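You operate a simulated robot arm through the tools that you are given. There is no shell and no other tool. Be economical: measure what you need, move in short steps, check, and stop when the job is done.

Carry out the task below with a simulated two-armed robot. There is one attempt and no reset: what you move stays moved.

Task
Free the red stop, press RESET, steady the jog box and wind the table back to about 0 mm.
Fine: within 3 mm, on axis X; axis OFF at the end; the box stays in its cradle.

It is judged by the outcome, as a careful person would: the job done as asked, and still so three seconds after it is handed in. It fails if anything else is knocked over, pushed out of place, dropped, spilled or broken.

Robot
Two 6-joint arms with two-finger parallel grippers on one trunk, on a base that drives. Base frame: it is fixed to the floor where the robot stands at the start and does not move with it; the origin is under the middle of the robot, x ahead of it, y to its left, z up. Readings come in m, degrees, newtons and seconds.
The left shoulder is at the start at [0.07, 0.166, 1.415], the right one opposite. With the tool pointing down near the work surface each hand reaches from about 0.86 to 0.88 m from the robot's upright axis, wherever it stands, measured 20 degrees to its own side. Places, roughly: axis knob [1.3, 0.5, 1.3]; jog box [1.25, 0.5, 1.25]; pendant [1.2, 0.1, 1.5]; red stop [0.9, 0, 1.3]; reset button [1, 0.1, 1.4]. Payload 3.91 kg a hand.
The tool frame of a hand sits at the grasp point between the pads (the TCP): z along the fingers, y along the line on which they close. The tips reach 0.03 m beyond it. The gripper opens to 0.11 m. The fingers are 0.02 m wide and 0.01 m thick; the gripper's body (0.048 by 0.112 m) begins 0.055 m behind the TCP.
Orientation is that of the tool frame in the base frame, as a unit quaternion [w, x, y, z]. With the fingers straight down and closing along the base's y, the tool's x points along the base's -x, its y along +y and its z along -z.

Tools
- The arms move only by the tool jog_arm. It takes "left_increments", "right_increments" or both (then of equal length, played together; a hand with none holds still); each is a list that holds one entry, the list of rows, each a list of 7 numbers: the shift along the base's x, y, z in cm, then the turn, a rotation vector about the base's x, y, z in degrees, then the opening in per cent of the stroke, from 0 (shut) to 100 (fully open). In form: [[[tx, ty, tz, wx, wy, wz, fingers], ...]]. A call has 1 to 12 rows; each row is the pose to reach, as a shift and turn from the pose commanded when the call began. Rows are played at 5 a second. More than 0.05 m and 8.6 degrees between two rows, or a gripper value outside its range, and nothing of the call is played. Where a pose cannot be reached the arm comes as near as it can. A force on the tool above 40 N (or 10 N above the force at the start of the call, whichever is more), or a blocked arm, ends the call early, and 0.2 s more pass. Each finger travels about 0.108 m/s and halts on what it meets, pressing with about 40 N; the grip force reading is that of the motor and also rises with nothing between the fingers. The clock runs only during rows and for 0.2 s after the last one: add rows that repeat a pose to give the fingers time. It gives the time, the measured TCP pose, the force on the tool (base axes), the opening and the grip force at its end, in the units of the frame above (readings bear some noise), with the torque about the TCP (base axes, N m) and any sound that the robot's microphone picked up.
- Cameras (640 x 400 px; columns grow to the right, rows downward): "scene" is now at [0.1382, -0.0095, 1.6454]; the picture's right is [-0.09, -1.00, 0.00], its down [-0.57, 0.05, -0.82] and it looks along [0.81, -0.08, -0.58] (base axes); focal length 258 px, centre (320, 200). "left" rides on the left gripper at [0.077, -0.007, -0.114] in its tool frame; the picture's right is [0.09, 1.00, 0.00], its down [-0.80, 0.07, -0.59] and it looks along [-0.59, 0.05, 0.80] (tool axes); focal length 270 px, centre (320, 200). "right" rides on the right gripper at [0.077, 0.007, -0.115] in its tool frame; the picture's right is [-0.09, 1.00, 0.00], its down [-0.80, -0.07, -0.59] and it looks along [-0.59, -0.05, 0.80] (tool axes); focal length 270 px, centre (320, 200). There is no depth. A picture from a camera that has moved, and an enlarged one, comes with that camera's place and axes in the base frame and with its lens.
- snapshot(camera): a new picture of that camera. No time passes.
- slide_trunk(by): slides the trunk up (or, below 0, down) by that many m; the arms and the scene camera ride with it, the base frame stays. It gives what a move gives, with no picture.
- drive_base(legs): drives the robot by 1 to 6 legs, each [ahead, left, turn to the left] in m, m and degrees, along the robot's own axes; the way and the turn of a leg run together, so that a leg with both is an arc; at most 1.5 m and 180 degrees a leg. The arms and the cameras ride along, it lands a little off, and it stops where it bumps. It gives what a move gives.
- head_to(pan, tilt): turns the head with the scene camera to pan (to the left, within 86 degrees either way) and tilt (down, from -29 to 69), counted from straight ahead of the robot. It gives what a move gives.
- enlarge(camera, box): a new picture of the part [left, top, right, bottom] of that camera's present view, enlarged. No time passes.
- finish_job(): hands the job in; it is judged then, once.

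Work in short steps. Places have to be worked out from the pictures, the camera data and where the tool is seen: move nearer, look again, correct. Check each grasp and each placing, and mend what went wrong. You have 120 turns and 100 pictures in all, those below and enlarged ones among them. Open the grippers and draw the arms clear of the work before you hand the job in, unless the task says otherwise; then end with one line.

The tools are called after "Request:" as name(argument=value, ...) on one line, values as JSON. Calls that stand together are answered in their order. jog_arm: Moves the arms, as the interface text tells. Its arguments: {"type":"object","properties":{"left_increments":{"type":"array","items":{"type":"array","items":{"type":"array","items":{"type":"number"}}}},"right_increments":{"type":"array","items":{"type":"array","items":{"type":"array","items":{"type":"number"}}}}},"required":[]} The other tools are called the same way: slide_trunk (by) slides the trunk up or down; drive_base (legs) drives the base; head_to (pan, tilt) turns the head that bears the scene camera; snapshot (camera) takes a picture; enlarge (camera, box) takes an enlarged picture of a part of a camera's view; finish_job () hands the job in.

At the start:

```text
time: 0.0
left_position: [0.6379, 0.269, 0.9999]
left_orientation: [0.0, -0.001, 1.0, 0.0]
left_ft_force: [-0.3, -1.1, -0.6]
left_torque: [0.02, 0.0, 0.02]
left_width: 0.11
left_gripper_force: 0.0
right_position: [0.6007, -0.2473, 0.9998]
right_orientation: [0.001, 0.0, 1.0, 0.0]
right_ft_force: [0.2, 0.3, -0.1]
right_torque: [0.02, 0.02, 0.01]
right_width: 0.1099
right_gripper_force: 0.0
trunk travel left (down, up): [-0.91, 0.03]
robot x, y, heading: [-0.0044, -0.0005, -0.2]
head pan, tilt: [-5.4, 35.2]
```

scene: 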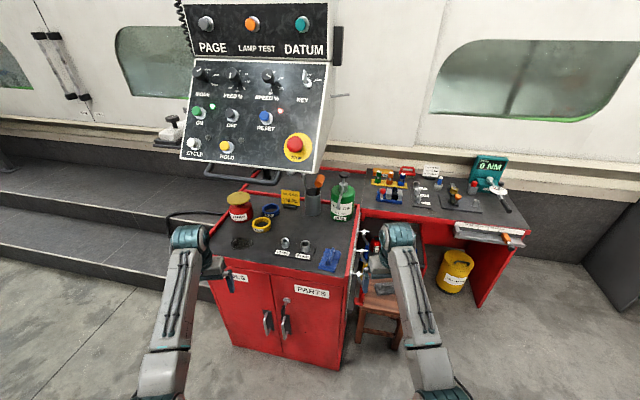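
right: 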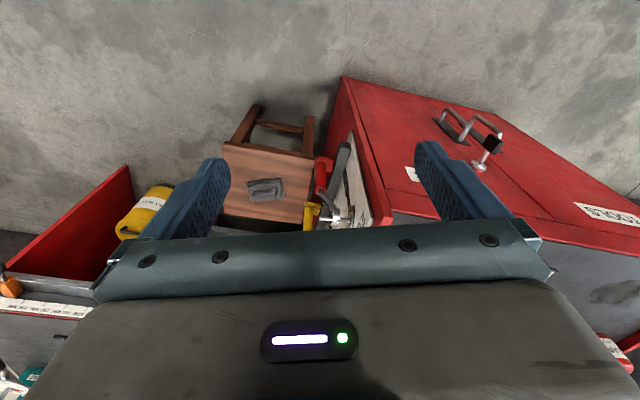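
left: 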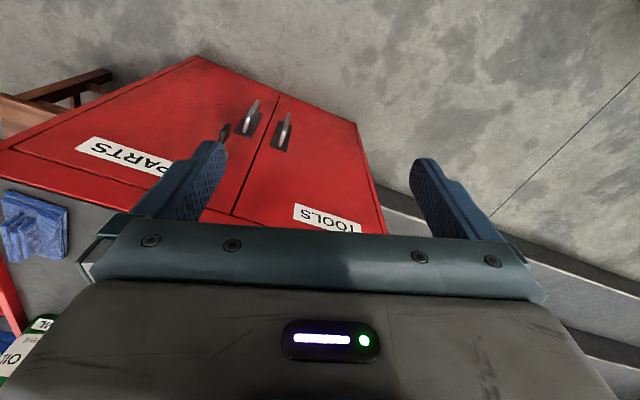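

The pendant with its stop and RESET is ahead; the jog box isn't obvious yet. I enlarge the pendant and tilt the head up to look to the left.

Request:
enlarge(camera="scene", box=[150, 0, 350, 190])

Request:
head_to(pan=15, tilt=5)

Request:
snapshot(camera="scene")

```text
2.11 times, centred on (250, 95) of scene
camera zoom: at [0.1382, -0.0095, 1.6454], right [-0.09, -1.0, 0.0], down [-0.57, 0.05, -0.82], along [0.81, -0.08, -0.58], focal length 544 px, centre (467, 421)
```

zoom: 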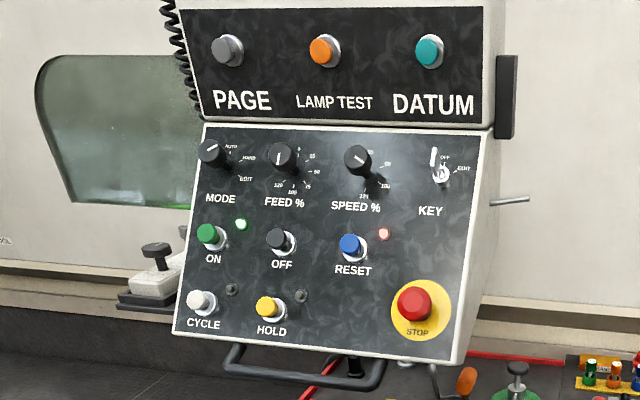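

```text
time: 0.9
left_position: [0.6377, 0.2688, 0.9997]
left_orientation: [0.0, 0.0, 1.0, 0.0]
left_ft_force: [0.2, 0.1, -0.5]
left_torque: [-0.01, 0.02, 0.0]
left_width: 0.1101
left_gripper_force: 0.1
right_position: [0.5985, -0.2472, 0.9996]
right_orientation: [0.001, 0.001, 1.0, 0.0]
right_ft_force: [-0.6, 0.6, -0.3]
right_torque: [0.02, 0.01, 0.04]
right_width: 0.1098
right_gripper_force: 0.0
trunk travel left (down, up): [-0.91, 0.03]
robot x, y, heading: [0.0005, -0.0004, -0.1]
head pan, tilt: [15.0, 5.0]
```

```text
95 pictures are left
camera scene: at [0.1394, 0.0224, 1.6939], right [0.26, -0.97, 0.0], down [-0.09, -0.02, -1.0], along [0.96, 0.26, -0.09], focal length 258 px, centre (320, 200)
```

scene: 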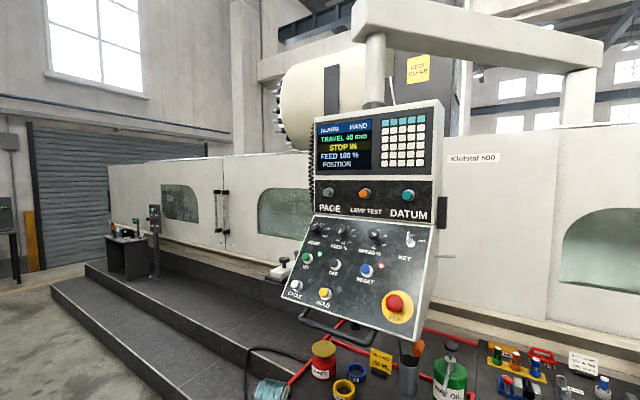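

The white thing behind the pendant's lower left at (280,268) is the jog box. Enlarge the screen and the jog box.

Request:
enlarge(camera="scene", box=[250, 240, 330, 290])

Request:
enlarge(camera="scene", box=[270, 95, 450, 345])

Request:
enlarge(camera="scene", box=[310, 110, 390, 170])

```text
8.00 times, centred on (290, 265) of scene
camera zoom: at [0.1394, 0.0224, 1.6939], right [0.26, -0.97, 0.0], down [-0.09, -0.02, -1.0], along [0.96, 0.26, -0.09], focal length 2066 px, centre (560, -320)
```

zoom: 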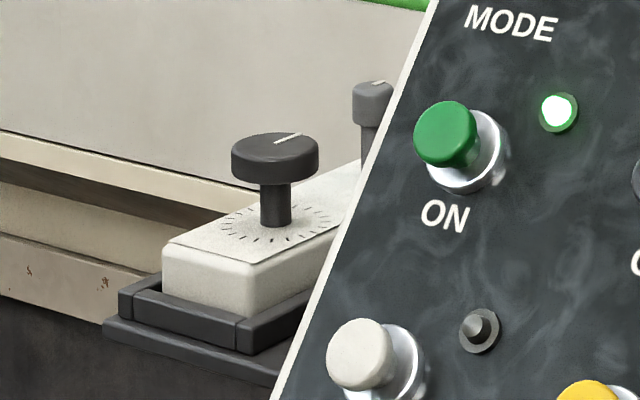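

```text
1.60 times, centred on (360, 220) of scene
camera zoom: at [0.1394, 0.0224, 1.6939], right [0.26, -0.97, 0.0], down [-0.09, -0.02, -1.0], along [0.96, 0.26, -0.09], focal length 413 px, centre (256, 168)
```

zoom: 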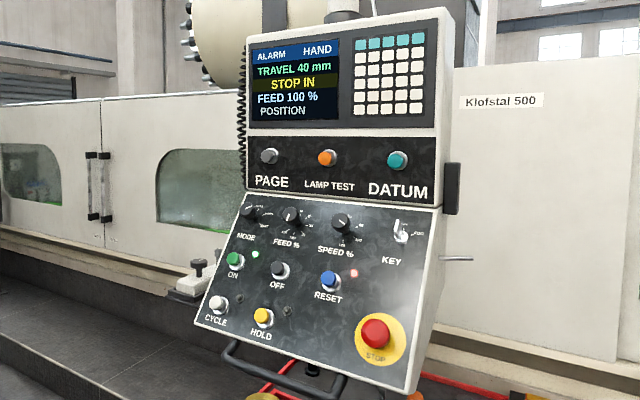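

```text
6.67 times, centred on (350, 140) of scene
camera zoom: at [0.1394, 0.0224, 1.6939], right [0.26, -0.97, 0.0], down [-0.09, -0.02, -1.0], along [0.96, 0.26, -0.09], focal length 1722 px, centre (120, 600)
```

zoom: 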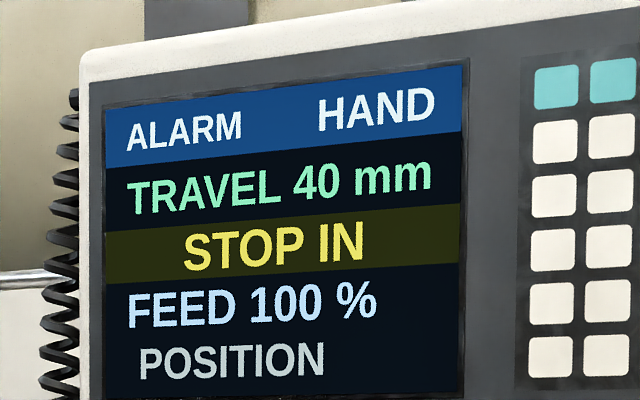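

Screen: travel 40 mm, HAND, STOP IN. The machine and pendant seem yawed about 20° toward +y, so I drive left a bit and turn right to face it, which also gives a baseline for triangulation.

Request:
drive_base(legs=[[0.0, 0.28, -20]])

Request:
head_to(pan=0, tilt=15)

Request:
snapshot(camera="scene")

```text
time: 2.9
left_position: [0.7379, 0.3124, 0.9993]
left_orientation: [0.0, 0.173, 0.985, 0.001]
left_ft_force: [0.6, -0.2, 0.0]
left_torque: [0.0, -0.03, 0.01]
left_width: 0.1102
left_gripper_force: 0.0
right_position: [0.5272, -0.16, 0.9997]
right_orientation: [0.001, 0.173, 0.985, 0.0]
right_ft_force: [0.1, -0.4, -0.4]
right_torque: [-0.01, -0.03, 0.01]
right_width: 0.1099
right_gripper_force: 0.0
trunk travel left (down, up): [-0.91, 0.03]
robot x, y, heading: [0.052, 0.2757, -19.8]
head pan, tilt: [15.0, 5.0]
```

```text
time: 3.7
left_position: [0.739, 0.3124, 0.9996]
left_orientation: [0.0, 0.173, 0.985, 0.001]
left_ft_force: [0.0, 0.6, 1.0]
left_torque: [0.0, 0.01, 0.02]
left_width: 0.1102
left_gripper_force: 0.1
right_position: [0.5278, -0.159, 0.9979]
right_orientation: [0.001, 0.173, 0.985, 0.0]
right_ft_force: [0.6, 0.3, -0.3]
right_torque: [0.02, 0.01, -0.01]
right_width: 0.1099
right_gripper_force: 0.0
trunk travel left (down, up): [-0.91, 0.03]
robot x, y, heading: [0.0485, 0.2744, -20.2]
head pan, tilt: [0.0, 15.0]
```

```text
91 pictures are left
camera scene: at [0.1842, 0.2269, 1.6778], right [-0.34, -0.94, 0.0], down [-0.24, 0.09, -0.97], along [0.91, -0.33, -0.26], focal length 258 px, centre (320, 200)
```

scene: 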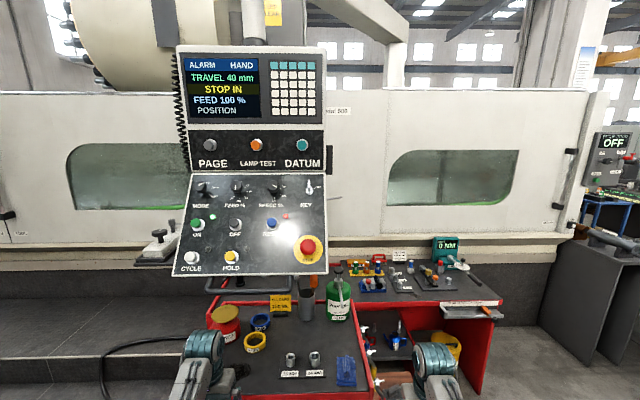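

Panel is square-on; triangulation gives stop ≈ (0.93, 0.00, 1.31), lower face leaning ~31° from vertical. I bring the right hand to a standoff ~0.2 m out along the panel normal, pitched to it.

Request:
jog_arm(right_increments=[[[2.2, 2, 3.8, -1.8, -5, 0, 100], [4.4, 4, 7.6, -3.6, -10, 0, 100], [6.6, 6, 11.4, -5.5, -15.1, 0, 100], [8.8, 8, 15.2, -7.3, -20.1, 0, 100], [11, 10, 19, -9.2, -25.2, 0, 100], [13.2, 12, 22.8, -11, -30.2, 0, 100], [15.4, 14, 26.6, -12.9, -35.2, 0, 100], [17.6, 16, 30.4, -14.7, -40.3, 0, 100], [19.8, 18, 34.2, -16.5, -45.3, 0, 100], [22, 20, 38, -18.4, -50.4, 0, 100], [24, 21.6, 41.4, -20.2, -55.4, 0, 100], [24, 21.6, 41.4, -20.2, -55.4, 0, 100]]])

Request:
snapshot(camera="right")

Request:
snapshot(camera="scene")

```text
time: 6.3
left_position: [0.7386, 0.3119, 1.0]
left_orientation: [0.0, 0.173, 0.985, 0.0]
left_ft_force: [0.2, 0.5, -0.2]
left_torque: [-0.02, -0.02, -0.02]
left_width: 0.1096
left_gripper_force: 0.1
right_position: [0.7958, -0.0386, 1.4213]
right_orientation: [0.485, 0.15, 0.857, -0.086]
right_ft_force: [0.4, 0.3, -0.2]
right_torque: [0.01, 0.0, -0.01]
right_width: 0.1099
right_gripper_force: 0.1
right hand out of reach, approached as far as the arm can: row 7, 8, 9, 10, 11, 12
trunk travel left (down, up): [-0.91, 0.03]
robot x, y, heading: [0.0477, 0.2757, -19.8]
head pan, tilt: [0.0, 15.0]
```

```text
90 pictures are left
camera right: at [0.6693, 0.0147, 1.4139], right [0.38, 0.92, 0.07], down [-0.12, -0.03, 0.99], along [0.92, -0.39, 0.1], focal length 270 px, centre (320, 200)
```

right: 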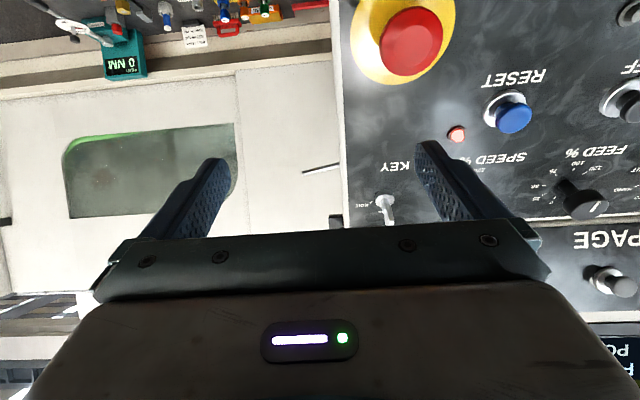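

```text
89 pictures are left
camera scene: at [0.1836, 0.2262, 1.6778], right [-0.34, -0.94, 0.0], down [-0.24, 0.09, -0.97], along [0.91, -0.33, -0.26], focal length 258 px, centre (320, 200)
```

scene: 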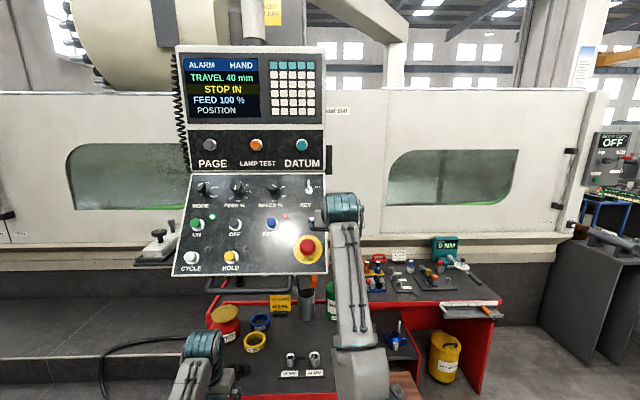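

Cameras agree: stop cap ≈ (0.925, 0.00, 1.309), RESET ≈ (1.07, 0.10, 1.355). The right hand can't get so far across its own centre, so I shift the base left so the stop lies on the right side.

Request:
drive_base(legs=[[-0.04, 0.24, 0]])

Request:
snapshot(camera="right")

Request:
snapshot(camera="scene")

```text
time: 8.2
left_position: [0.7616, 0.5593, 0.9966]
left_orientation: [-0.001, 0.12, 0.993, 0.0]
left_ft_force: [-0.1, 0.5, -0.5]
left_torque: [0.0, 0.0, 0.01]
left_width: 0.1099
left_gripper_force: 0.0
right_position: [0.8563, 0.2132, 1.4197]
right_orientation: [0.488, 0.105, 0.864, -0.061]
right_ft_force: [-0.2, -0.2, -0.2]
right_torque: [0.01, 0.0, 0.0]
right_width: 0.1099
right_gripper_force: 0.0
trunk travel left (down, up): [-0.91, 0.03]
robot x, y, heading: [0.0762, 0.4482, -13.8]
head pan, tilt: [0.0, 15.0]
stopped in leg 1: the robot was blocked; the commanded pose is now the measured one
```

```text
88 pictures are left
camera right: at [0.7246, 0.2538, 1.4118], right [0.28, 0.96, 0.07], down [-0.11, -0.04, 0.99], along [0.95, -0.29, 0.09], focal length 270 px, centre (320, 200)
```

right: 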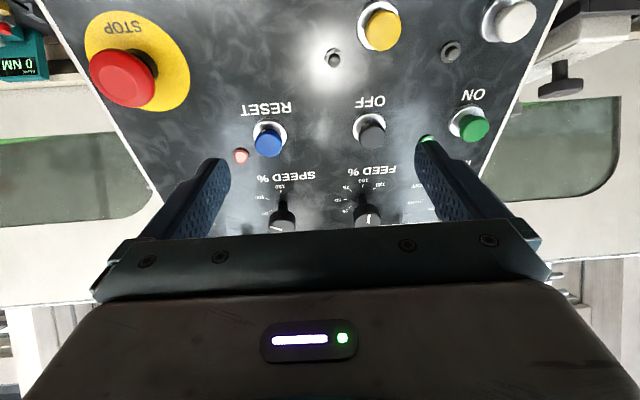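

```text
87 pictures are left
camera scene: at [0.2194, 0.4125, 1.6774], right [-0.24, -0.97, 0.0], down [-0.25, 0.06, -0.97], along [0.94, -0.23, -0.26], focal length 258 px, centre (320, 200)
```

scene: 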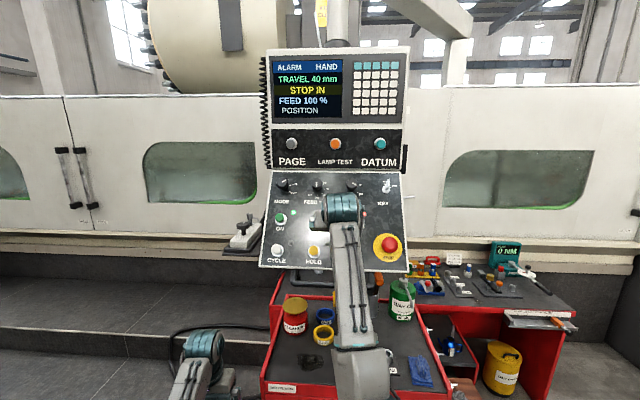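

The base was blocked partway and turned slightly. The pendant did not move (stop still at (0.930, 0.000, 1.307); RESET (1.034, 0.096, 1.367)). I look down to see what I bumped.

Request:
head_to(pan=60, tilt=60)

Request:
snapshot(camera="scene")

Request:
head_to(pan=0, tilt=65)

Request:
snapshot(camera="scene")

```text
time: 9.4
left_position: [0.7597, 0.5599, 0.9997]
left_orientation: [0.0, 0.119, 0.993, -0.001]
left_ft_force: [0.7, 0.8, -0.2]
left_torque: [-0.02, 0.02, -0.01]
left_width: 0.11
left_gripper_force: 0.0
right_position: [0.855, 0.2151, 1.4211]
right_orientation: [0.49, 0.104, 0.864, -0.06]
right_ft_force: [0.5, -0.5, 0.2]
right_torque: [0.0, -0.02, -0.05]
right_width: 0.1101
right_gripper_force: 0.0
trunk travel left (down, up): [-0.91, 0.03]
robot x, y, heading: [0.079, 0.4505, -13.9]
head pan, tilt: [60.0, 60.0]
```

```text
86 pictures are left
camera scene: at [0.1722, 0.484, 1.6115], right [0.72, -0.69, 0.0], down [-0.6, -0.63, -0.5], along [0.35, 0.36, -0.87], focal length 258 px, centre (320, 200)
```

scene: 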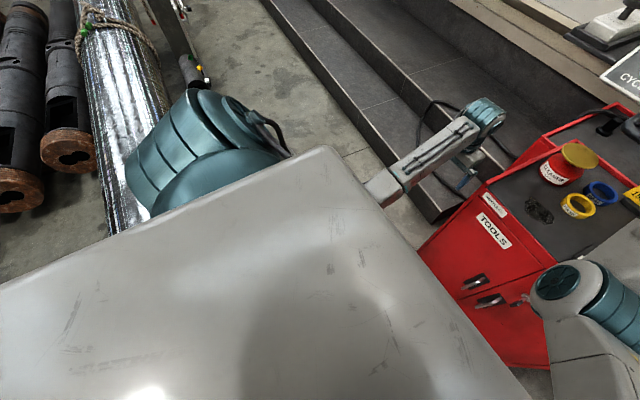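

```text
time: 10.8
left_position: [0.7595, 0.5583, 0.9992]
left_orientation: [0.001, 0.119, 0.993, -0.001]
left_ft_force: [-0.1, -0.6, -0.2]
left_torque: [0.0, 0.02, 0.01]
left_width: 0.11
left_gripper_force: 0.1
right_position: [0.8547, 0.2147, 1.4206]
right_orientation: [0.488, 0.104, 0.864, -0.06]
right_ft_force: [-0.3, 0.5, -0.3]
right_torque: [0.01, 0.02, 0.0]
right_width: 0.11
right_gripper_force: 0.2
trunk travel left (down, up): [-0.91, 0.03]
robot x, y, heading: [0.0776, 0.4456, -13.7]
head pan, tilt: [0.0, 65.0]
```

```text
85 pictures are left
camera scene: at [0.1847, 0.4215, 1.6059], right [-0.24, -0.97, 0.0], down [-0.88, 0.21, -0.42], along [0.41, -0.1, -0.91], focal length 258 px, centre (320, 200)
```

scene: 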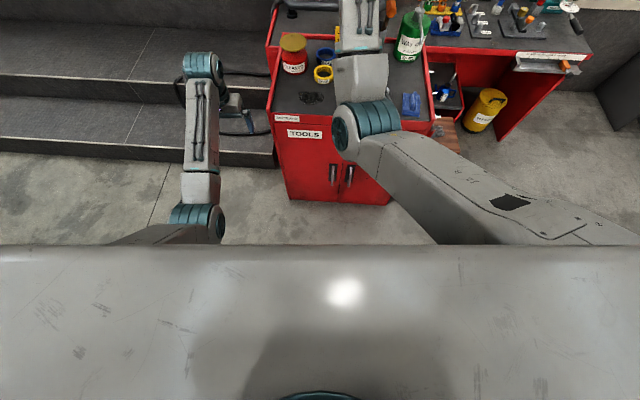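

The base met the rolls lying to its left; they look undisturbed. From here the stop has a good lateral offset for the right hand, so I move it to a standoff in front of the stop.

Request:
jog_arm(right_increments=[[[-2, -4, -0.5, 0, 0, -2, 100], [-4, -8, -1, 0, 0, -4, 100], [-5.5, -12, -1.5, 0, 0, -6, 100], [-7, -16.3, -2, 0, 0, -8, 100], [-7, -16.3, -2, 0, 0, -8, 100]]])

Request:
snapshot(camera="right")

```text
time: 11.9
left_position: [0.76, 0.5589, 1.0003]
left_orientation: [0.0, 0.12, 0.993, -0.001]
left_ft_force: [0.1, -0.3, 0.4]
left_torque: [0.02, -0.01, -0.02]
left_width: 0.1099
left_gripper_force: 0.1
right_position: [0.7839, 0.0534, 1.4]
right_orientation: [0.484, 0.164, 0.855, -0.094]
right_ft_force: [0.2, -0.2, -0.2]
right_torque: [0.01, -0.01, 0.01]
right_width: 0.1097
right_gripper_force: 0.1
trunk travel left (down, up): [-0.91, 0.03]
robot x, y, heading: [0.0757, 0.4475, -13.6]
head pan, tilt: [0.0, 65.0]
```

```text
84 pictures are left
camera right: at [0.6586, 0.1103, 1.3926], right [0.41, 0.91, 0.07], down [-0.12, -0.03, 0.99], along [0.9, -0.42, 0.09], focal length 270 px, centre (320, 200)
```

right: 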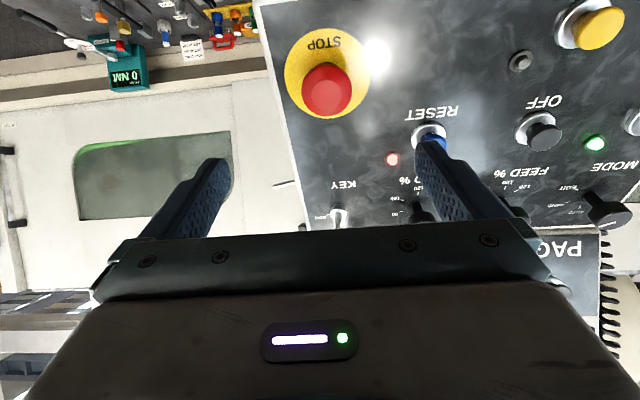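

Standoff reached and the stop projects at (0.930, 0.001, 1.307), ahead along the tool axis. I advance until the tips are ~3 cm short of the cap and check alignment.

Request:
jog_arm(right_increments=[[[3.3, -1.1, -2.1, 0, 0, 0, 100], [6.6, -2.3, -4.2, 0, 0, 0, 100], [9.8, -3.4, -6.2, 0, 0, 0, 100], [9.8, -3.4, -6.2, 0, 0, 0, 100]]])

Request:
snapshot(camera="right")

Request:
head_to(pan=-15, tilt=25)

Request:
enlarge(camera="scene", box=[220, 100, 420, 280])

```text
time: 12.9
left_position: [0.7597, 0.56, 1.0002]
left_orientation: [0.0, 0.119, 0.993, 0.0]
left_ft_force: [-0.1, 0.3, 0.1]
left_torque: [0.01, -0.01, -0.01]
left_width: 0.1101
left_gripper_force: 0.0
right_position: [0.8808, 0.0167, 1.3385]
right_orientation: [0.484, 0.164, 0.855, -0.094]
right_ft_force: [-0.7, 0.4, -0.6]
right_torque: [0.0, 0.0, -0.03]
right_width: 0.11
right_gripper_force: 0.1
trunk travel left (down, up): [-0.91, 0.03]
robot x, y, heading: [0.0756, 0.4483, -13.6]
head pan, tilt: [0.0, 65.0]
```

```text
83 pictures are left
camera right: at [0.7564, 0.0759, 1.3311], right [0.41, 0.91, 0.07], down [-0.12, -0.03, 0.99], along [0.9, -0.42, 0.09], focal length 270 px, centre (320, 200)
```

right: 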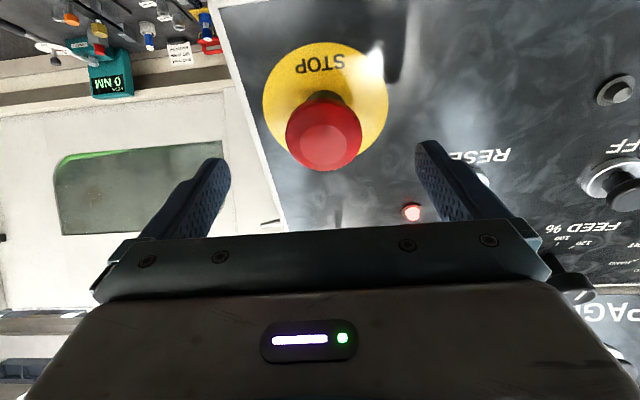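

```text
time: 14.0
left_position: [0.7594, 0.5583, 1.0009]
left_orientation: [0.0, 0.12, 0.993, 0.0]
left_ft_force: [-0.6, 0.8, -0.2]
left_torque: [0.0, -0.03, 0.02]
left_width: 0.1099
left_gripper_force: 0.1
right_position: [0.8808, 0.0186, 1.3392]
right_orientation: [0.484, 0.164, 0.855, -0.094]
right_ft_force: [0.1, 0.4, 0.4]
right_torque: [0.03, 0.0, 0.05]
right_width: 0.1099
right_gripper_force: 0.1
trunk travel left (down, up): [-0.91, 0.03]
robot x, y, heading: [0.0731, 0.4505, -13.8]
head pan, tilt: [-15.0, 25.0]
```

```text
2.22 times, centred on (320, 190) of scene
camera zoom: at [0.2067, 0.3916, 1.6614], right [-0.48, -0.88, 0.0], down [-0.37, 0.2, -0.91], along [0.79, -0.44, -0.42], focal length 574 px, centre (320, 222)
```

zoom: 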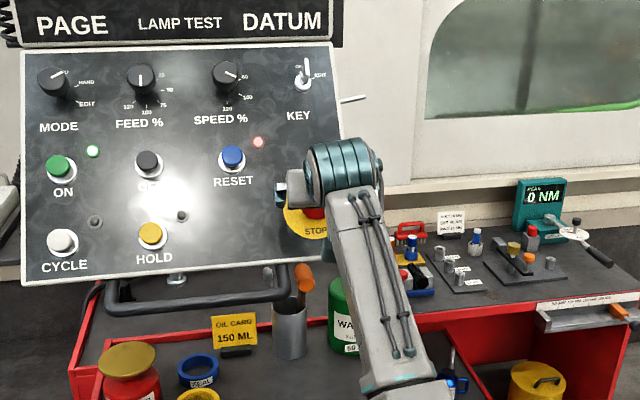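

Well centred; cap ~53 mm wide. I advance so the pads straddle the cap, then close on it.

Request:
jog_arm(right_increments=[[[2.2, -0.8, -1.4, 0, 0, 0, 100], [4.3, -1.5, -2.7, 0, 0, 0, 100], [4.3, -1.5, -2.7, 0, 0, 0, 70], [4.3, -1.5, -2.7, 0, 0, 0, 45], [4.3, -1.5, -2.7, 0, 0, 0, 30], [4.3, -1.5, -2.7, 0, 0, 0, 30]]])

Request:
snapshot(camera="right")

```text
time: 15.4
left_position: [0.7612, 0.5597, 0.9989]
left_orientation: [-0.001, 0.119, 0.993, -0.001]
left_ft_force: [-0.8, 0.3, -0.4]
left_torque: [0.01, -0.01, -0.02]
left_width: 0.1101
left_gripper_force: 0.1
right_position: [0.9237, 0.0041, 1.3112]
right_orientation: [0.483, 0.163, 0.855, -0.093]
right_ft_force: [0.9, 0.7, -0.4]
right_torque: [0.11, -0.04, -0.09]
right_width: 0.0524
right_gripper_force: 45.0
trunk travel left (down, up): [-0.91, 0.03]
robot x, y, heading: [0.0717, 0.4473, -13.6]
head pan, tilt: [-15.0, 25.0]
```

```text
81 pictures are left
camera right: at [0.7993, 0.0614, 1.3036], right [0.41, 0.91, 0.07], down [-0.12, -0.03, 0.99], along [0.9, -0.42, 0.09], focal length 270 px, centre (320, 200)
```

right: 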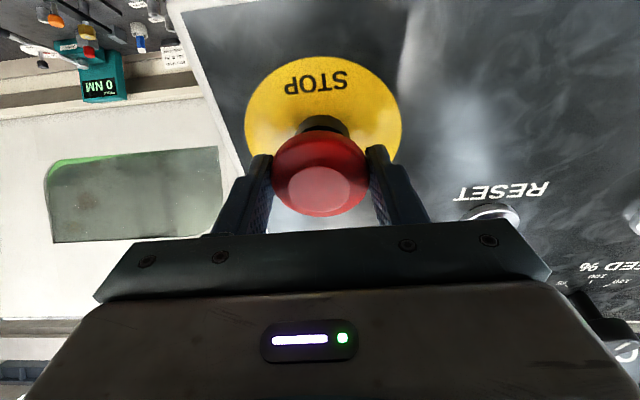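

Good grip (52 mm). I twist clockwise about the tool axis, up to 40°, and watch for torque or a click.

Request:
jog_arm(right_increments=[[[0, 0, 0, 6.4, -2.6, -4.1, 30], [0, 0, 0, 12.7, -5.1, -8.2, 30], [0, 0, 0, 19.1, -7.7, -12.4, 30], [0, 0, 0, 25.4, -10.3, -16.5, 30], [0, 0, 0, 31.8, -12.8, -20.6, 30], [0, 0, 0, 31.8, -12.8, -20.6, 30]]])

Request:
snapshot(camera="right")

Request:
snapshot(camera="scene")

```text
time: 16.8
left_position: [0.7599, 0.5595, 1.0008]
left_orientation: [0.0, 0.119, 0.993, 0.0]
left_ft_force: [-0.5, -0.2, 0.9]
left_torque: [0.01, -0.02, 0.04]
left_width: 0.1102
left_gripper_force: 0.1
right_position: [0.9251, 0.0033, 1.312]
right_orientation: [0.487, 0.447, 0.746, 0.078]
right_ft_force: [0.6, 0.3, 0.5]
right_torque: [-0.12, -0.18, -0.2]
right_width: 0.0522
right_gripper_force: 44.8
trunk travel left (down, up): [-0.91, 0.03]
robot x, y, heading: [0.0729, 0.4488, -13.7]
head pan, tilt: [-15.0, 25.0]
```

```text
80 pictures are left
camera right: at [0.8284, 0.1015, 1.3233], right [0.6, 0.52, 0.61], down [-0.41, -0.45, 0.79], along [0.68, -0.73, -0.05], focal length 270 px, centre (320, 200)
```

right: 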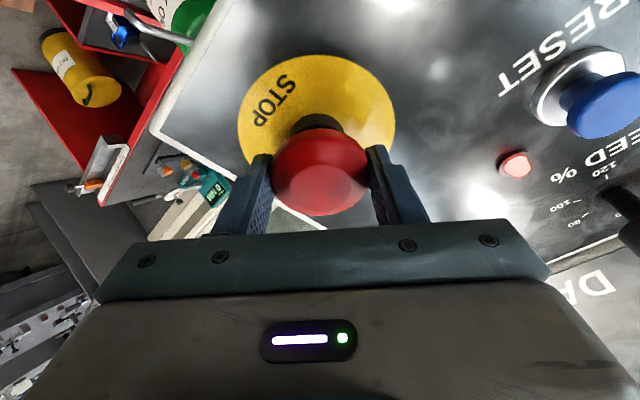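

```text
79 pictures are left
camera scene: at [0.2065, 0.3916, 1.6615], right [-0.48, -0.88, 0.0], down [-0.37, 0.2, -0.91], along [0.79, -0.44, -0.42], focal length 258 px, centre (320, 200)
```

scene: 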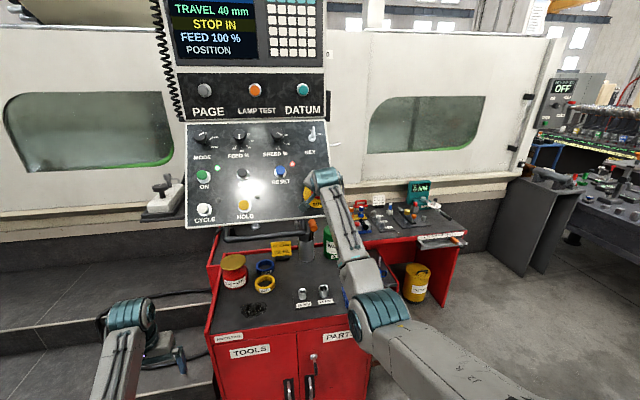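

Still STOP IN, with little torque. I twist a further 24° and then pull out a little.

Request:
jog_arm(right_increments=[[[0, 0, 0, 6.4, -2.6, -4.1, 30], [0, 0, 0, 12.7, -5.1, -8.2, 30], [0, 0, 0, 19.1, -7.7, -12.4, 30], [0, 0, 0, 19.1, -7.7, -12.4, 30]]])

Request:
snapshot(camera="scene")

```text
time: 17.8
left_position: [0.7605, 0.5587, 0.9999]
left_orientation: [-0.001, 0.12, 0.993, 0.0]
left_ft_force: [0.2, 0.2, -0.4]
left_torque: [-0.01, -0.03, -0.04]
left_width: 0.1101
left_gripper_force: 0.1
right_position: [0.9247, 0.0032, 1.3119]
right_orientation: [0.46, 0.593, 0.636, 0.177]
right_ft_force: [-0.8, -0.5, 1.1]
right_torque: [-0.24, 0.09, 0.06]
right_width: 0.0521
right_gripper_force: 44.9
trunk travel left (down, up): [-0.91, 0.03]
robot x, y, heading: [0.0752, 0.4496, -13.6]
head pan, tilt: [-15.0, 25.0]
```

```text
78 pictures are left
camera scene: at [0.2064, 0.3916, 1.6615], right [-0.48, -0.88, 0.0], down [-0.37, 0.2, -0.91], along [0.79, -0.44, -0.42], focal length 258 px, centre (320, 200)
```

scene: 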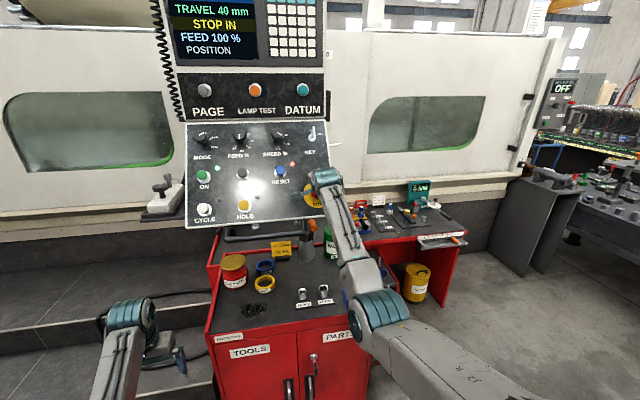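

No release by twisting; now pull outwards along the axis in small steps.

Request:
jog_arm(right_increments=[[[-0.4, 0.16, 0.26, 0, 0, 0, 30], [-0.8, 0.32, 0.52, 0, 0, 0, 30], [-1.2, 0.48, 0.77, 0, 0, 0, 30], [-1.2, 0.48, 0.77, 0, 0, 0, 30]]])

Request:
snapshot(camera="scene")

Request:
snapshot(camera="right")

```text
time: 18.8
left_position: [0.7616, 0.5574, 1.0]
left_orientation: [-0.001, 0.119, 0.993, 0.001]
left_ft_force: [-0.2, 0.4, -0.2]
left_torque: [-0.02, 0.01, -0.03]
left_width: 0.1101
left_gripper_force: 0.1
right_position: [0.9135, 0.0062, 1.3199]
right_orientation: [0.461, 0.591, 0.638, 0.177]
right_ft_force: [12.5, -7.6, 11.1]
right_torque: [-0.16, -0.11, 0.41]
right_width: 0.0521
right_gripper_force: 45.1
trunk travel left (down, up): [-0.91, 0.03]
robot x, y, heading: [0.0744, 0.4468, -13.8]
head pan, tilt: [-15.0, 25.0]
```

```text
77 pictures are left
camera scene: at [0.2085, 0.3902, 1.6614], right [-0.48, -0.88, 0.0], down [-0.37, 0.2, -0.91], along [0.79, -0.44, -0.42], focal length 258 px, centre (320, 200)
```

scene: 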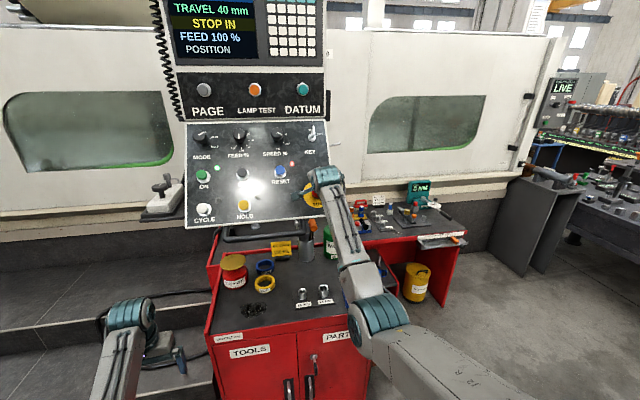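

```text
76 pictures are left
camera right: at [0.8371, 0.116, 1.3546], right [0.58, 0.16, 0.8], down [-0.62, -0.56, 0.55], along [0.53, -0.81, -0.23], focal length 270 px, centre (320, 200)
```

right: 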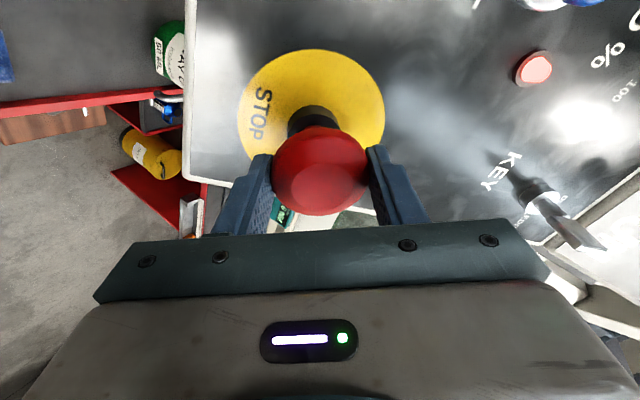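

The sign at right changed from OFF to LIVE and the cap appears to have come out with the pads, though the screen still says STOP IN. I pull another few mm.

Request:
jog_arm(right_increments=[[[-0.4, 0.16, 0.26, 0, 0, 0, 30], [-0.8, 0.32, 0.52, 0, 0, 0, 30], [-0.8, 0.32, 0.52, 0, 0, 0, 30]]])

Request:
snapshot(camera="scene")

Request:
snapshot(camera="right")

```text
time: 19.6
left_position: [0.7645, 0.5596, 0.9967]
left_orientation: [-0.003, 0.119, 0.993, -0.001]
left_ft_force: [-0.6, -0.6, -0.5]
left_torque: [-0.01, -0.03, 0.01]
left_width: 0.11
left_gripper_force: 0.1
right_position: [0.9119, 0.0122, 1.3209]
right_orientation: [0.459, 0.592, 0.639, 0.176]
right_ft_force: [31.2, -5.6, 12.0]
right_torque: [-0.44, -0.26, -0.29]
right_width: 0.0519
right_gripper_force: 44.9
trunk travel left (down, up): [-0.91, 0.03]
robot x, y, heading: [0.076, 0.4489, -13.6]
head pan, tilt: [-15.0, 25.0]
```

```text
75 pictures are left
camera scene: at [0.215, 0.3909, 1.6608], right [-0.48, -0.88, 0.0], down [-0.38, 0.2, -0.9], along [0.79, -0.43, -0.43], focal length 258 px, centre (320, 200)
```

scene: 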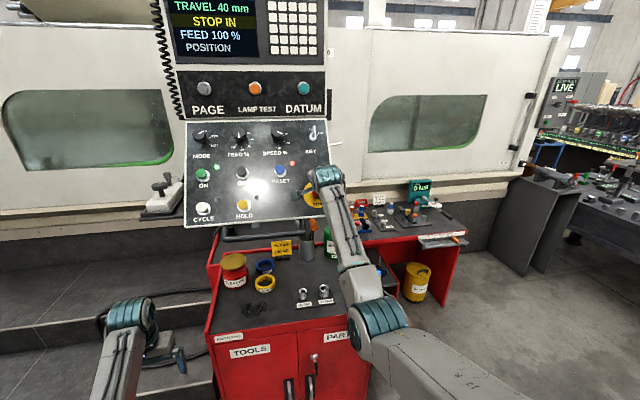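

```text
74 pictures are left
camera right: at [0.835, 0.121, 1.3558], right [0.58, 0.16, 0.8], down [-0.61, -0.56, 0.56], along [0.54, -0.81, -0.23], focal length 270 px, centre (320, 200)
```

right: 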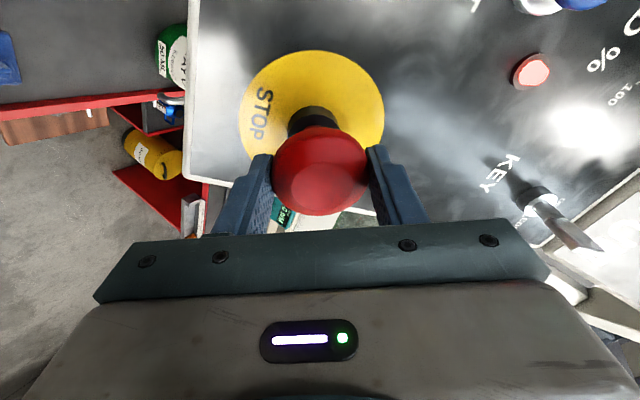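

Pull force rises to 33 N with no further motion. I ease off the pull, open the gripper and back off to see the stop's state and screen.

Request:
jog_arm(right_increments=[[[0.8, -0.32, -0.5, 0, 0, 0, 30], [0.8, -0.32, -0.5, 0, 0, 0, 60], [0.8, -0.32, -0.5, 0, 0, 0, 100], [-1.6, 0.64, 1.0, 0, 0, 0, 100], [-4.8, 1.9, 3.1, 0, 0, 0, 100], [-8, 3.2, 5.2, 0, 0, 0, 100]]])

Request:
snapshot(camera="right")

Request:
snapshot(camera="scene")

```text
time: 21.0
left_position: [0.7591, 0.5596, 1.0]
left_orientation: [0.0, 0.119, 0.993, -0.001]
left_ft_force: [0.2, -0.4, -0.5]
left_torque: [0.01, 0.01, -0.02]
left_width: 0.1102
left_gripper_force: 0.1
right_position: [0.8229, 0.0444, 1.3784]
right_orientation: [0.46, 0.593, 0.637, 0.175]
right_ft_force: [-0.5, -0.7, -0.1]
right_torque: [0.0, -0.01, -0.05]
right_width: 0.11
right_gripper_force: 0.1
trunk travel left (down, up): [-0.91, 0.03]
robot x, y, heading: [0.0754, 0.4473, -13.8]
head pan, tilt: [-15.0, 25.0]
```

```text
73 pictures are left
camera right: at [0.7458, 0.1545, 1.4119], right [0.58, 0.16, 0.8], down [-0.61, -0.56, 0.55], along [0.53, -0.81, -0.23], focal length 270 px, centre (320, 200)
```

right: 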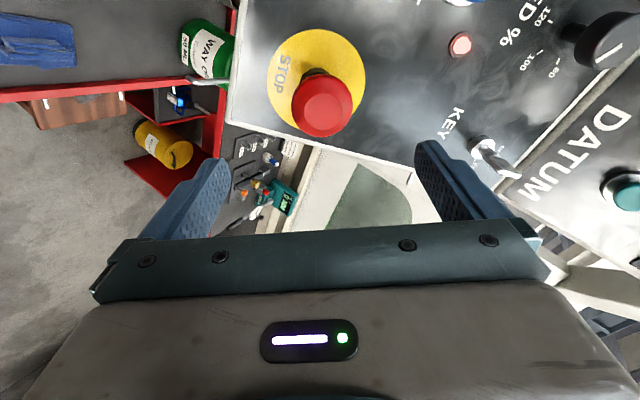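

```text
72 pictures are left
camera scene: at [0.2059, 0.3926, 1.6616], right [-0.48, -0.88, 0.0], down [-0.37, 0.2, -0.91], along [0.79, -0.44, -0.42], focal length 258 px, centre (320, 200)
```

scene: 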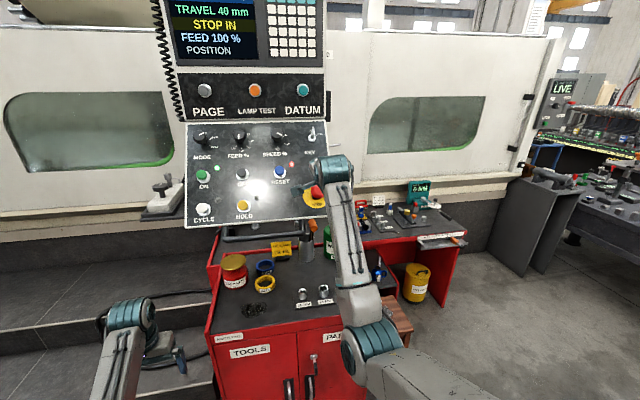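

The cap is back at its original place, still in. I zoom on the cap for arrows/markings.

Request:
enlarge(camera="right", box=[250, 20, 390, 150])

```text
3.08 times, centred on (320, 85) of right
camera zoom: at [0.7458, 0.1545, 1.4119], right [0.58, 0.16, 0.8], down [-0.61, -0.56, 0.55], along [0.53, -0.81, -0.23], focal length 832 px, centre (320, 554)
```

zoom: 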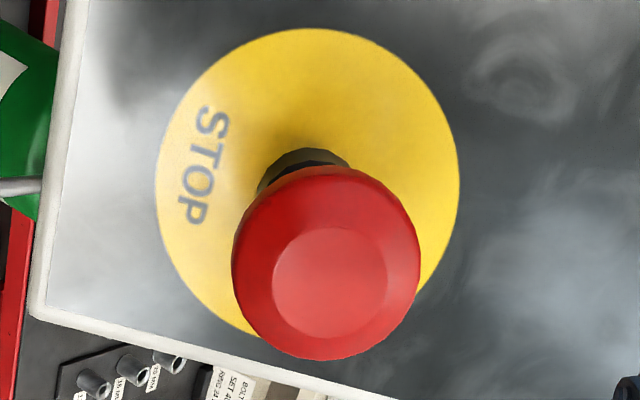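

No marks. The cap springs out when pulled but doesn't latch, so I'll re-grip in this turned pose and twist the other way (counter-clockwise).

Request:
jog_arm(right_increments=[[[3.5, -1.4, -2.3, 0, 0, 0, 100], [7, -2.8, -4.6, 0, 0, 0, 100], [10.3, -4.2, -6.8, 0, 0, 0, 100], [10.3, -4.2, -6.8, 0, 0, 0, 60], [10.3, -4.2, -6.8, 0, 0, 0, 30], [10.3, -4.2, -6.8, 0, 0, 0, 30]]])

Request:
jog_arm(right_increments=[[[0, 0, 0, -6.4, 2.6, 4.1, 30], [0, 0, 0, -12.7, 5.1, 8.2, 30], [0, 0, 0, -19.1, 7.7, 12.4, 30], [0, 0, 0, -25.4, 10.3, 16.5, 30], [0, 0, 0, -31.8, 12.8, 20.6, 30], [0, 0, 0, -38.2, 15.4, 24.7, 30], [0, 0, 0, -44.5, 18, 28.8, 30], [0, 0, 0, -44.5, 18, 28.8, 30]]])

Request:
snapshot(camera="scene")

```text
time: 22.4
left_position: [0.7604, 0.561, 0.9996]
left_orientation: [-0.001, 0.119, 0.993, -0.001]
left_ft_force: [0.8, 0.1, 0.2]
left_torque: [-0.02, 0.05, 0.01]
left_width: 0.1099
left_gripper_force: 0.1
right_position: [0.9297, 0.0033, 1.3113]
right_orientation: [0.463, 0.591, 0.636, 0.178]
right_ft_force: [16.2, -4.2, 16.7]
right_torque: [0.12, 0.04, 0.05]
right_width: 0.0521
right_gripper_force: 45.2
trunk travel left (down, up): [-0.91, 0.03]
robot x, y, heading: [0.0767, 0.445, -14.0]
head pan, tilt: [-15.0, 25.0]
```

```text
time: 24.2
left_position: [0.7607, 0.5617, 0.9989]
left_orientation: [0.0, 0.119, 0.993, -0.002]
left_ft_force: [-0.6, 0.1, 0.0]
left_torque: [0.0, -0.01, 0.0]
left_width: 0.11
left_gripper_force: 0.0
right_position: [0.927, 0.0052, 1.3095]
right_orientation: [0.489, 0.221, 0.842, -0.061]
right_ft_force: [5.7, 11.1, 5.9]
right_torque: [0.18, 0.14, 0.0]
right_width: 0.0521
right_gripper_force: 45.2
trunk travel left (down, up): [-0.91, 0.03]
robot x, y, heading: [0.0802, 0.4505, -13.8]
head pan, tilt: [-15.0, 25.0]
```

```text
70 pictures are left
camera scene: at [0.2072, 0.3965, 1.6616], right [-0.48, -0.88, 0.0], down [-0.37, 0.2, -0.91], along [0.79, -0.44, -0.42], focal length 258 px, centre (320, 200)
```

scene: 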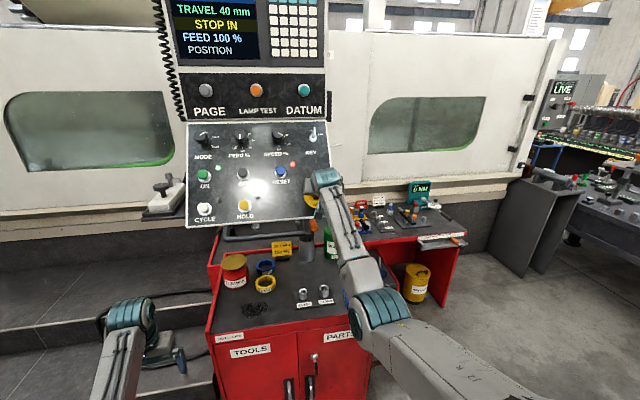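

Still STOP IN after 56° counter-clockwise; I continue another 48°.

Request:
jog_arm(right_increments=[[[0, 0, 0, -6.4, 2.6, 4.1, 30], [0, 0, 0, -12.7, 5.1, 8.2, 30], [0, 0, 0, -19.1, 7.7, 12.4, 30], [0, 0, 0, -25.4, 10.3, 16.5, 30], [0, 0, 0, -31.8, 12.8, 20.6, 30], [0, 0, 0, -38.2, 15.4, 24.7, 30], [0, 0, 0, -38.2, 15.4, 24.7, 30]]])

Request:
snapshot(camera="scene")

Request:
snapshot(camera="right")

```text
time: 25.8
left_position: [0.7596, 0.5608, 1.0]
left_orientation: [-0.001, 0.119, 0.993, -0.002]
left_ft_force: [-0.9, -0.3, -0.1]
left_torque: [0.0, 0.02, 0.01]
left_width: 0.1099
left_gripper_force: 0.1
right_position: [0.929, 0.0028, 1.3091]
right_orientation: [0.42, -0.139, 0.86, -0.255]
right_ft_force: [-1.0, 10.1, -4.1]
right_torque: [-0.03, -0.06, -0.01]
right_width: 0.0524
right_gripper_force: 44.6
trunk travel left (down, up): [-0.91, 0.03]
robot x, y, heading: [0.0772, 0.4473, -13.7]
head pan, tilt: [-15.0, 25.0]
```

```text
69 pictures are left
camera scene: at [0.2071, 0.3946, 1.6615], right [-0.48, -0.88, 0.0], down [-0.37, 0.2, -0.91], along [0.79, -0.44, -0.42], focal length 258 px, centre (320, 200)
```

scene: 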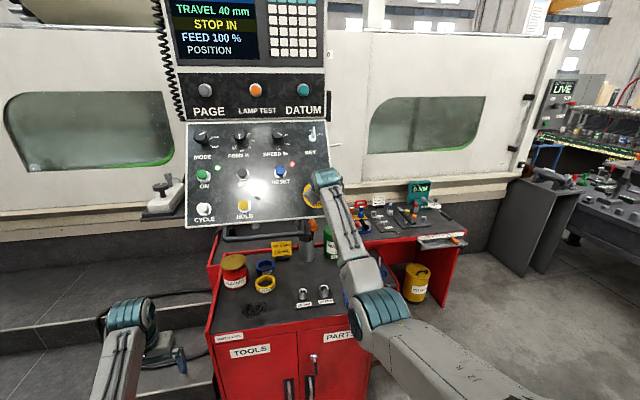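

```text
68 pictures are left
camera right: at [0.7907, 0.0116, 1.3129], right [0.03, 0.87, -0.5], down [0.02, 0.5, 0.87], along [1.0, -0.03, 0.0], focal length 270 px, centre (320, 200)
```

right: 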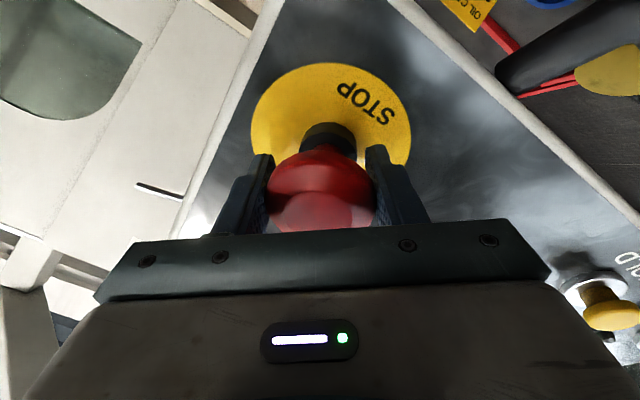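

Neither twist direction met resistance or released it. I look closely at the sign that switched to LIVE when I pulled, and at the screen.

Request:
enlarge(camera="scene", box=[530, 60, 640, 130])

Request:
enlarge(camera="scene", box=[250, 140, 350, 220])

```text
5.71 times, centred on (585, 95) of scene
camera zoom: at [0.2071, 0.3946, 1.6615], right [-0.48, -0.88, 0.0], down [-0.37, 0.2, -0.91], along [0.79, -0.44, -0.42], focal length 1476 px, centre (-1194, 800)
```

zoom: 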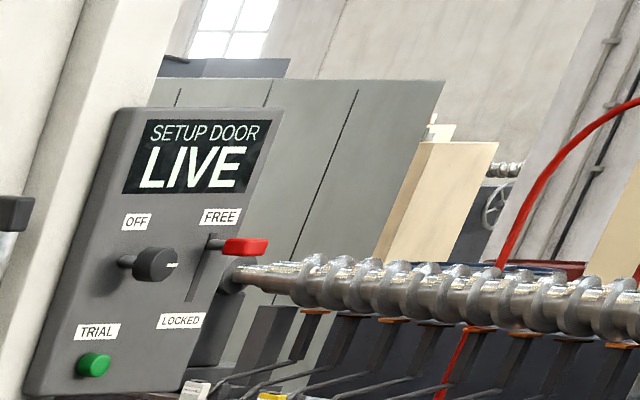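

```text
5.00 times, centred on (300, 180) of scene
camera zoom: at [0.2071, 0.3946, 1.6615], right [-0.48, -0.88, 0.0], down [-0.37, 0.2, -0.91], along [0.79, -0.44, -0.42], focal length 1291 px, centre (420, 300)
```

zoom: 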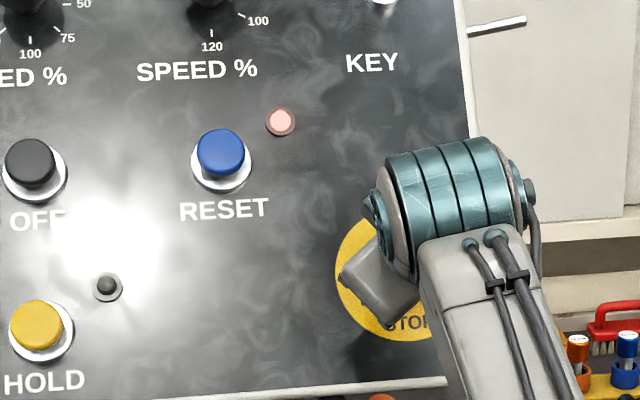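

The sign belongs to a setup door elsewhere. To see whether the stop cap moved, I open, back out to the earlier standoff pose (0.881, 0.017, 1.339) and compare with the earlier picture.

Request:
jog_arm(right_increments=[[[0, 0, 0, 0, 0, 0, 70], [0, 0, 0, 0, 0, 0, 100], [-2.4, 0.7, 1.5, 0, 0, 0, 100], [-4.8, 1.4, 3, 6.4, -2.6, -4.1, 100], [-4.8, 1.4, 3, 12.7, -5.1, -8.2, 100], [-4.8, 1.4, 3, 19.1, -7.7, -12.4, 100], [-4.8, 1.4, 3, 25.4, -10.3, -16.5, 100], [-4.8, 1.4, 3, 31.8, -12.8, -20.6, 100], [-4.8, 1.4, 3, 31.8, -12.8, -20.6, 100]]])

Request:
snapshot(camera="right")

```text
time: 27.8
left_position: [0.7597, 0.5583, 1.0006]
left_orientation: [0.001, 0.119, 0.993, 0.001]
left_ft_force: [-0.7, -0.5, 0.6]
left_torque: [-0.02, 0.02, 0.0]
left_width: 0.1102
left_gripper_force: 0.0
right_position: [0.8789, 0.015, 1.3385]
right_orientation: [0.483, 0.165, 0.855, -0.094]
right_ft_force: [-0.2, 0.4, -0.2]
right_torque: [0.0, 0.01, 0.02]
right_width: 0.1098
right_gripper_force: 0.1
trunk travel left (down, up): [-0.91, 0.03]
robot x, y, heading: [0.0766, 0.4511, -13.7]
head pan, tilt: [-15.0, 25.0]
```

```text
65 pictures are left
camera right: at [0.755, 0.0733, 1.3309], right [0.41, 0.91, 0.07], down [-0.12, -0.03, 0.99], along [0.9, -0.42, 0.09], focal length 270 px, centre (320, 200)
```

right: 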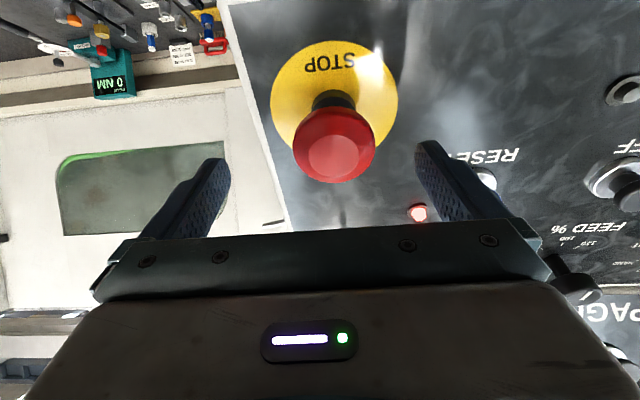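

The cap is now larger and farther from its ring (82 vs 76 px): it has come out about 1 cm. I check the screen again.

Request:
head_to(pan=-10, tilt=15)

Request:
snapshot(camera="scene")

```text
time: 28.5
left_position: [0.7594, 0.559, 0.999]
left_orientation: [0.0, 0.12, 0.993, 0.0]
left_ft_force: [-0.1, -0.1, -0.1]
left_torque: [-0.03, 0.01, 0.0]
left_width: 0.1098
left_gripper_force: 0.1
right_position: [0.879, 0.0155, 1.3382]
right_orientation: [0.483, 0.165, 0.855, -0.094]
right_ft_force: [-1.4, -0.4, 0.3]
right_torque: [0.0, 0.02, -0.03]
right_width: 0.1097
right_gripper_force: 0.2
trunk travel left (down, up): [-0.91, 0.03]
robot x, y, heading: [0.0737, 0.4507, -13.6]
head pan, tilt: [-10.0, 15.0]
```

```text
64 pictures are left
camera scene: at [0.2111, 0.3981, 1.6777], right [-0.4, -0.92, 0.0], down [-0.24, 0.1, -0.97], along [0.88, -0.39, -0.26], focal length 258 px, centre (320, 200)
```

scene: 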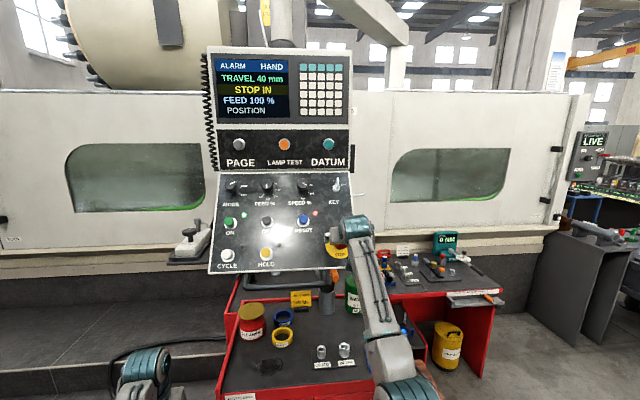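

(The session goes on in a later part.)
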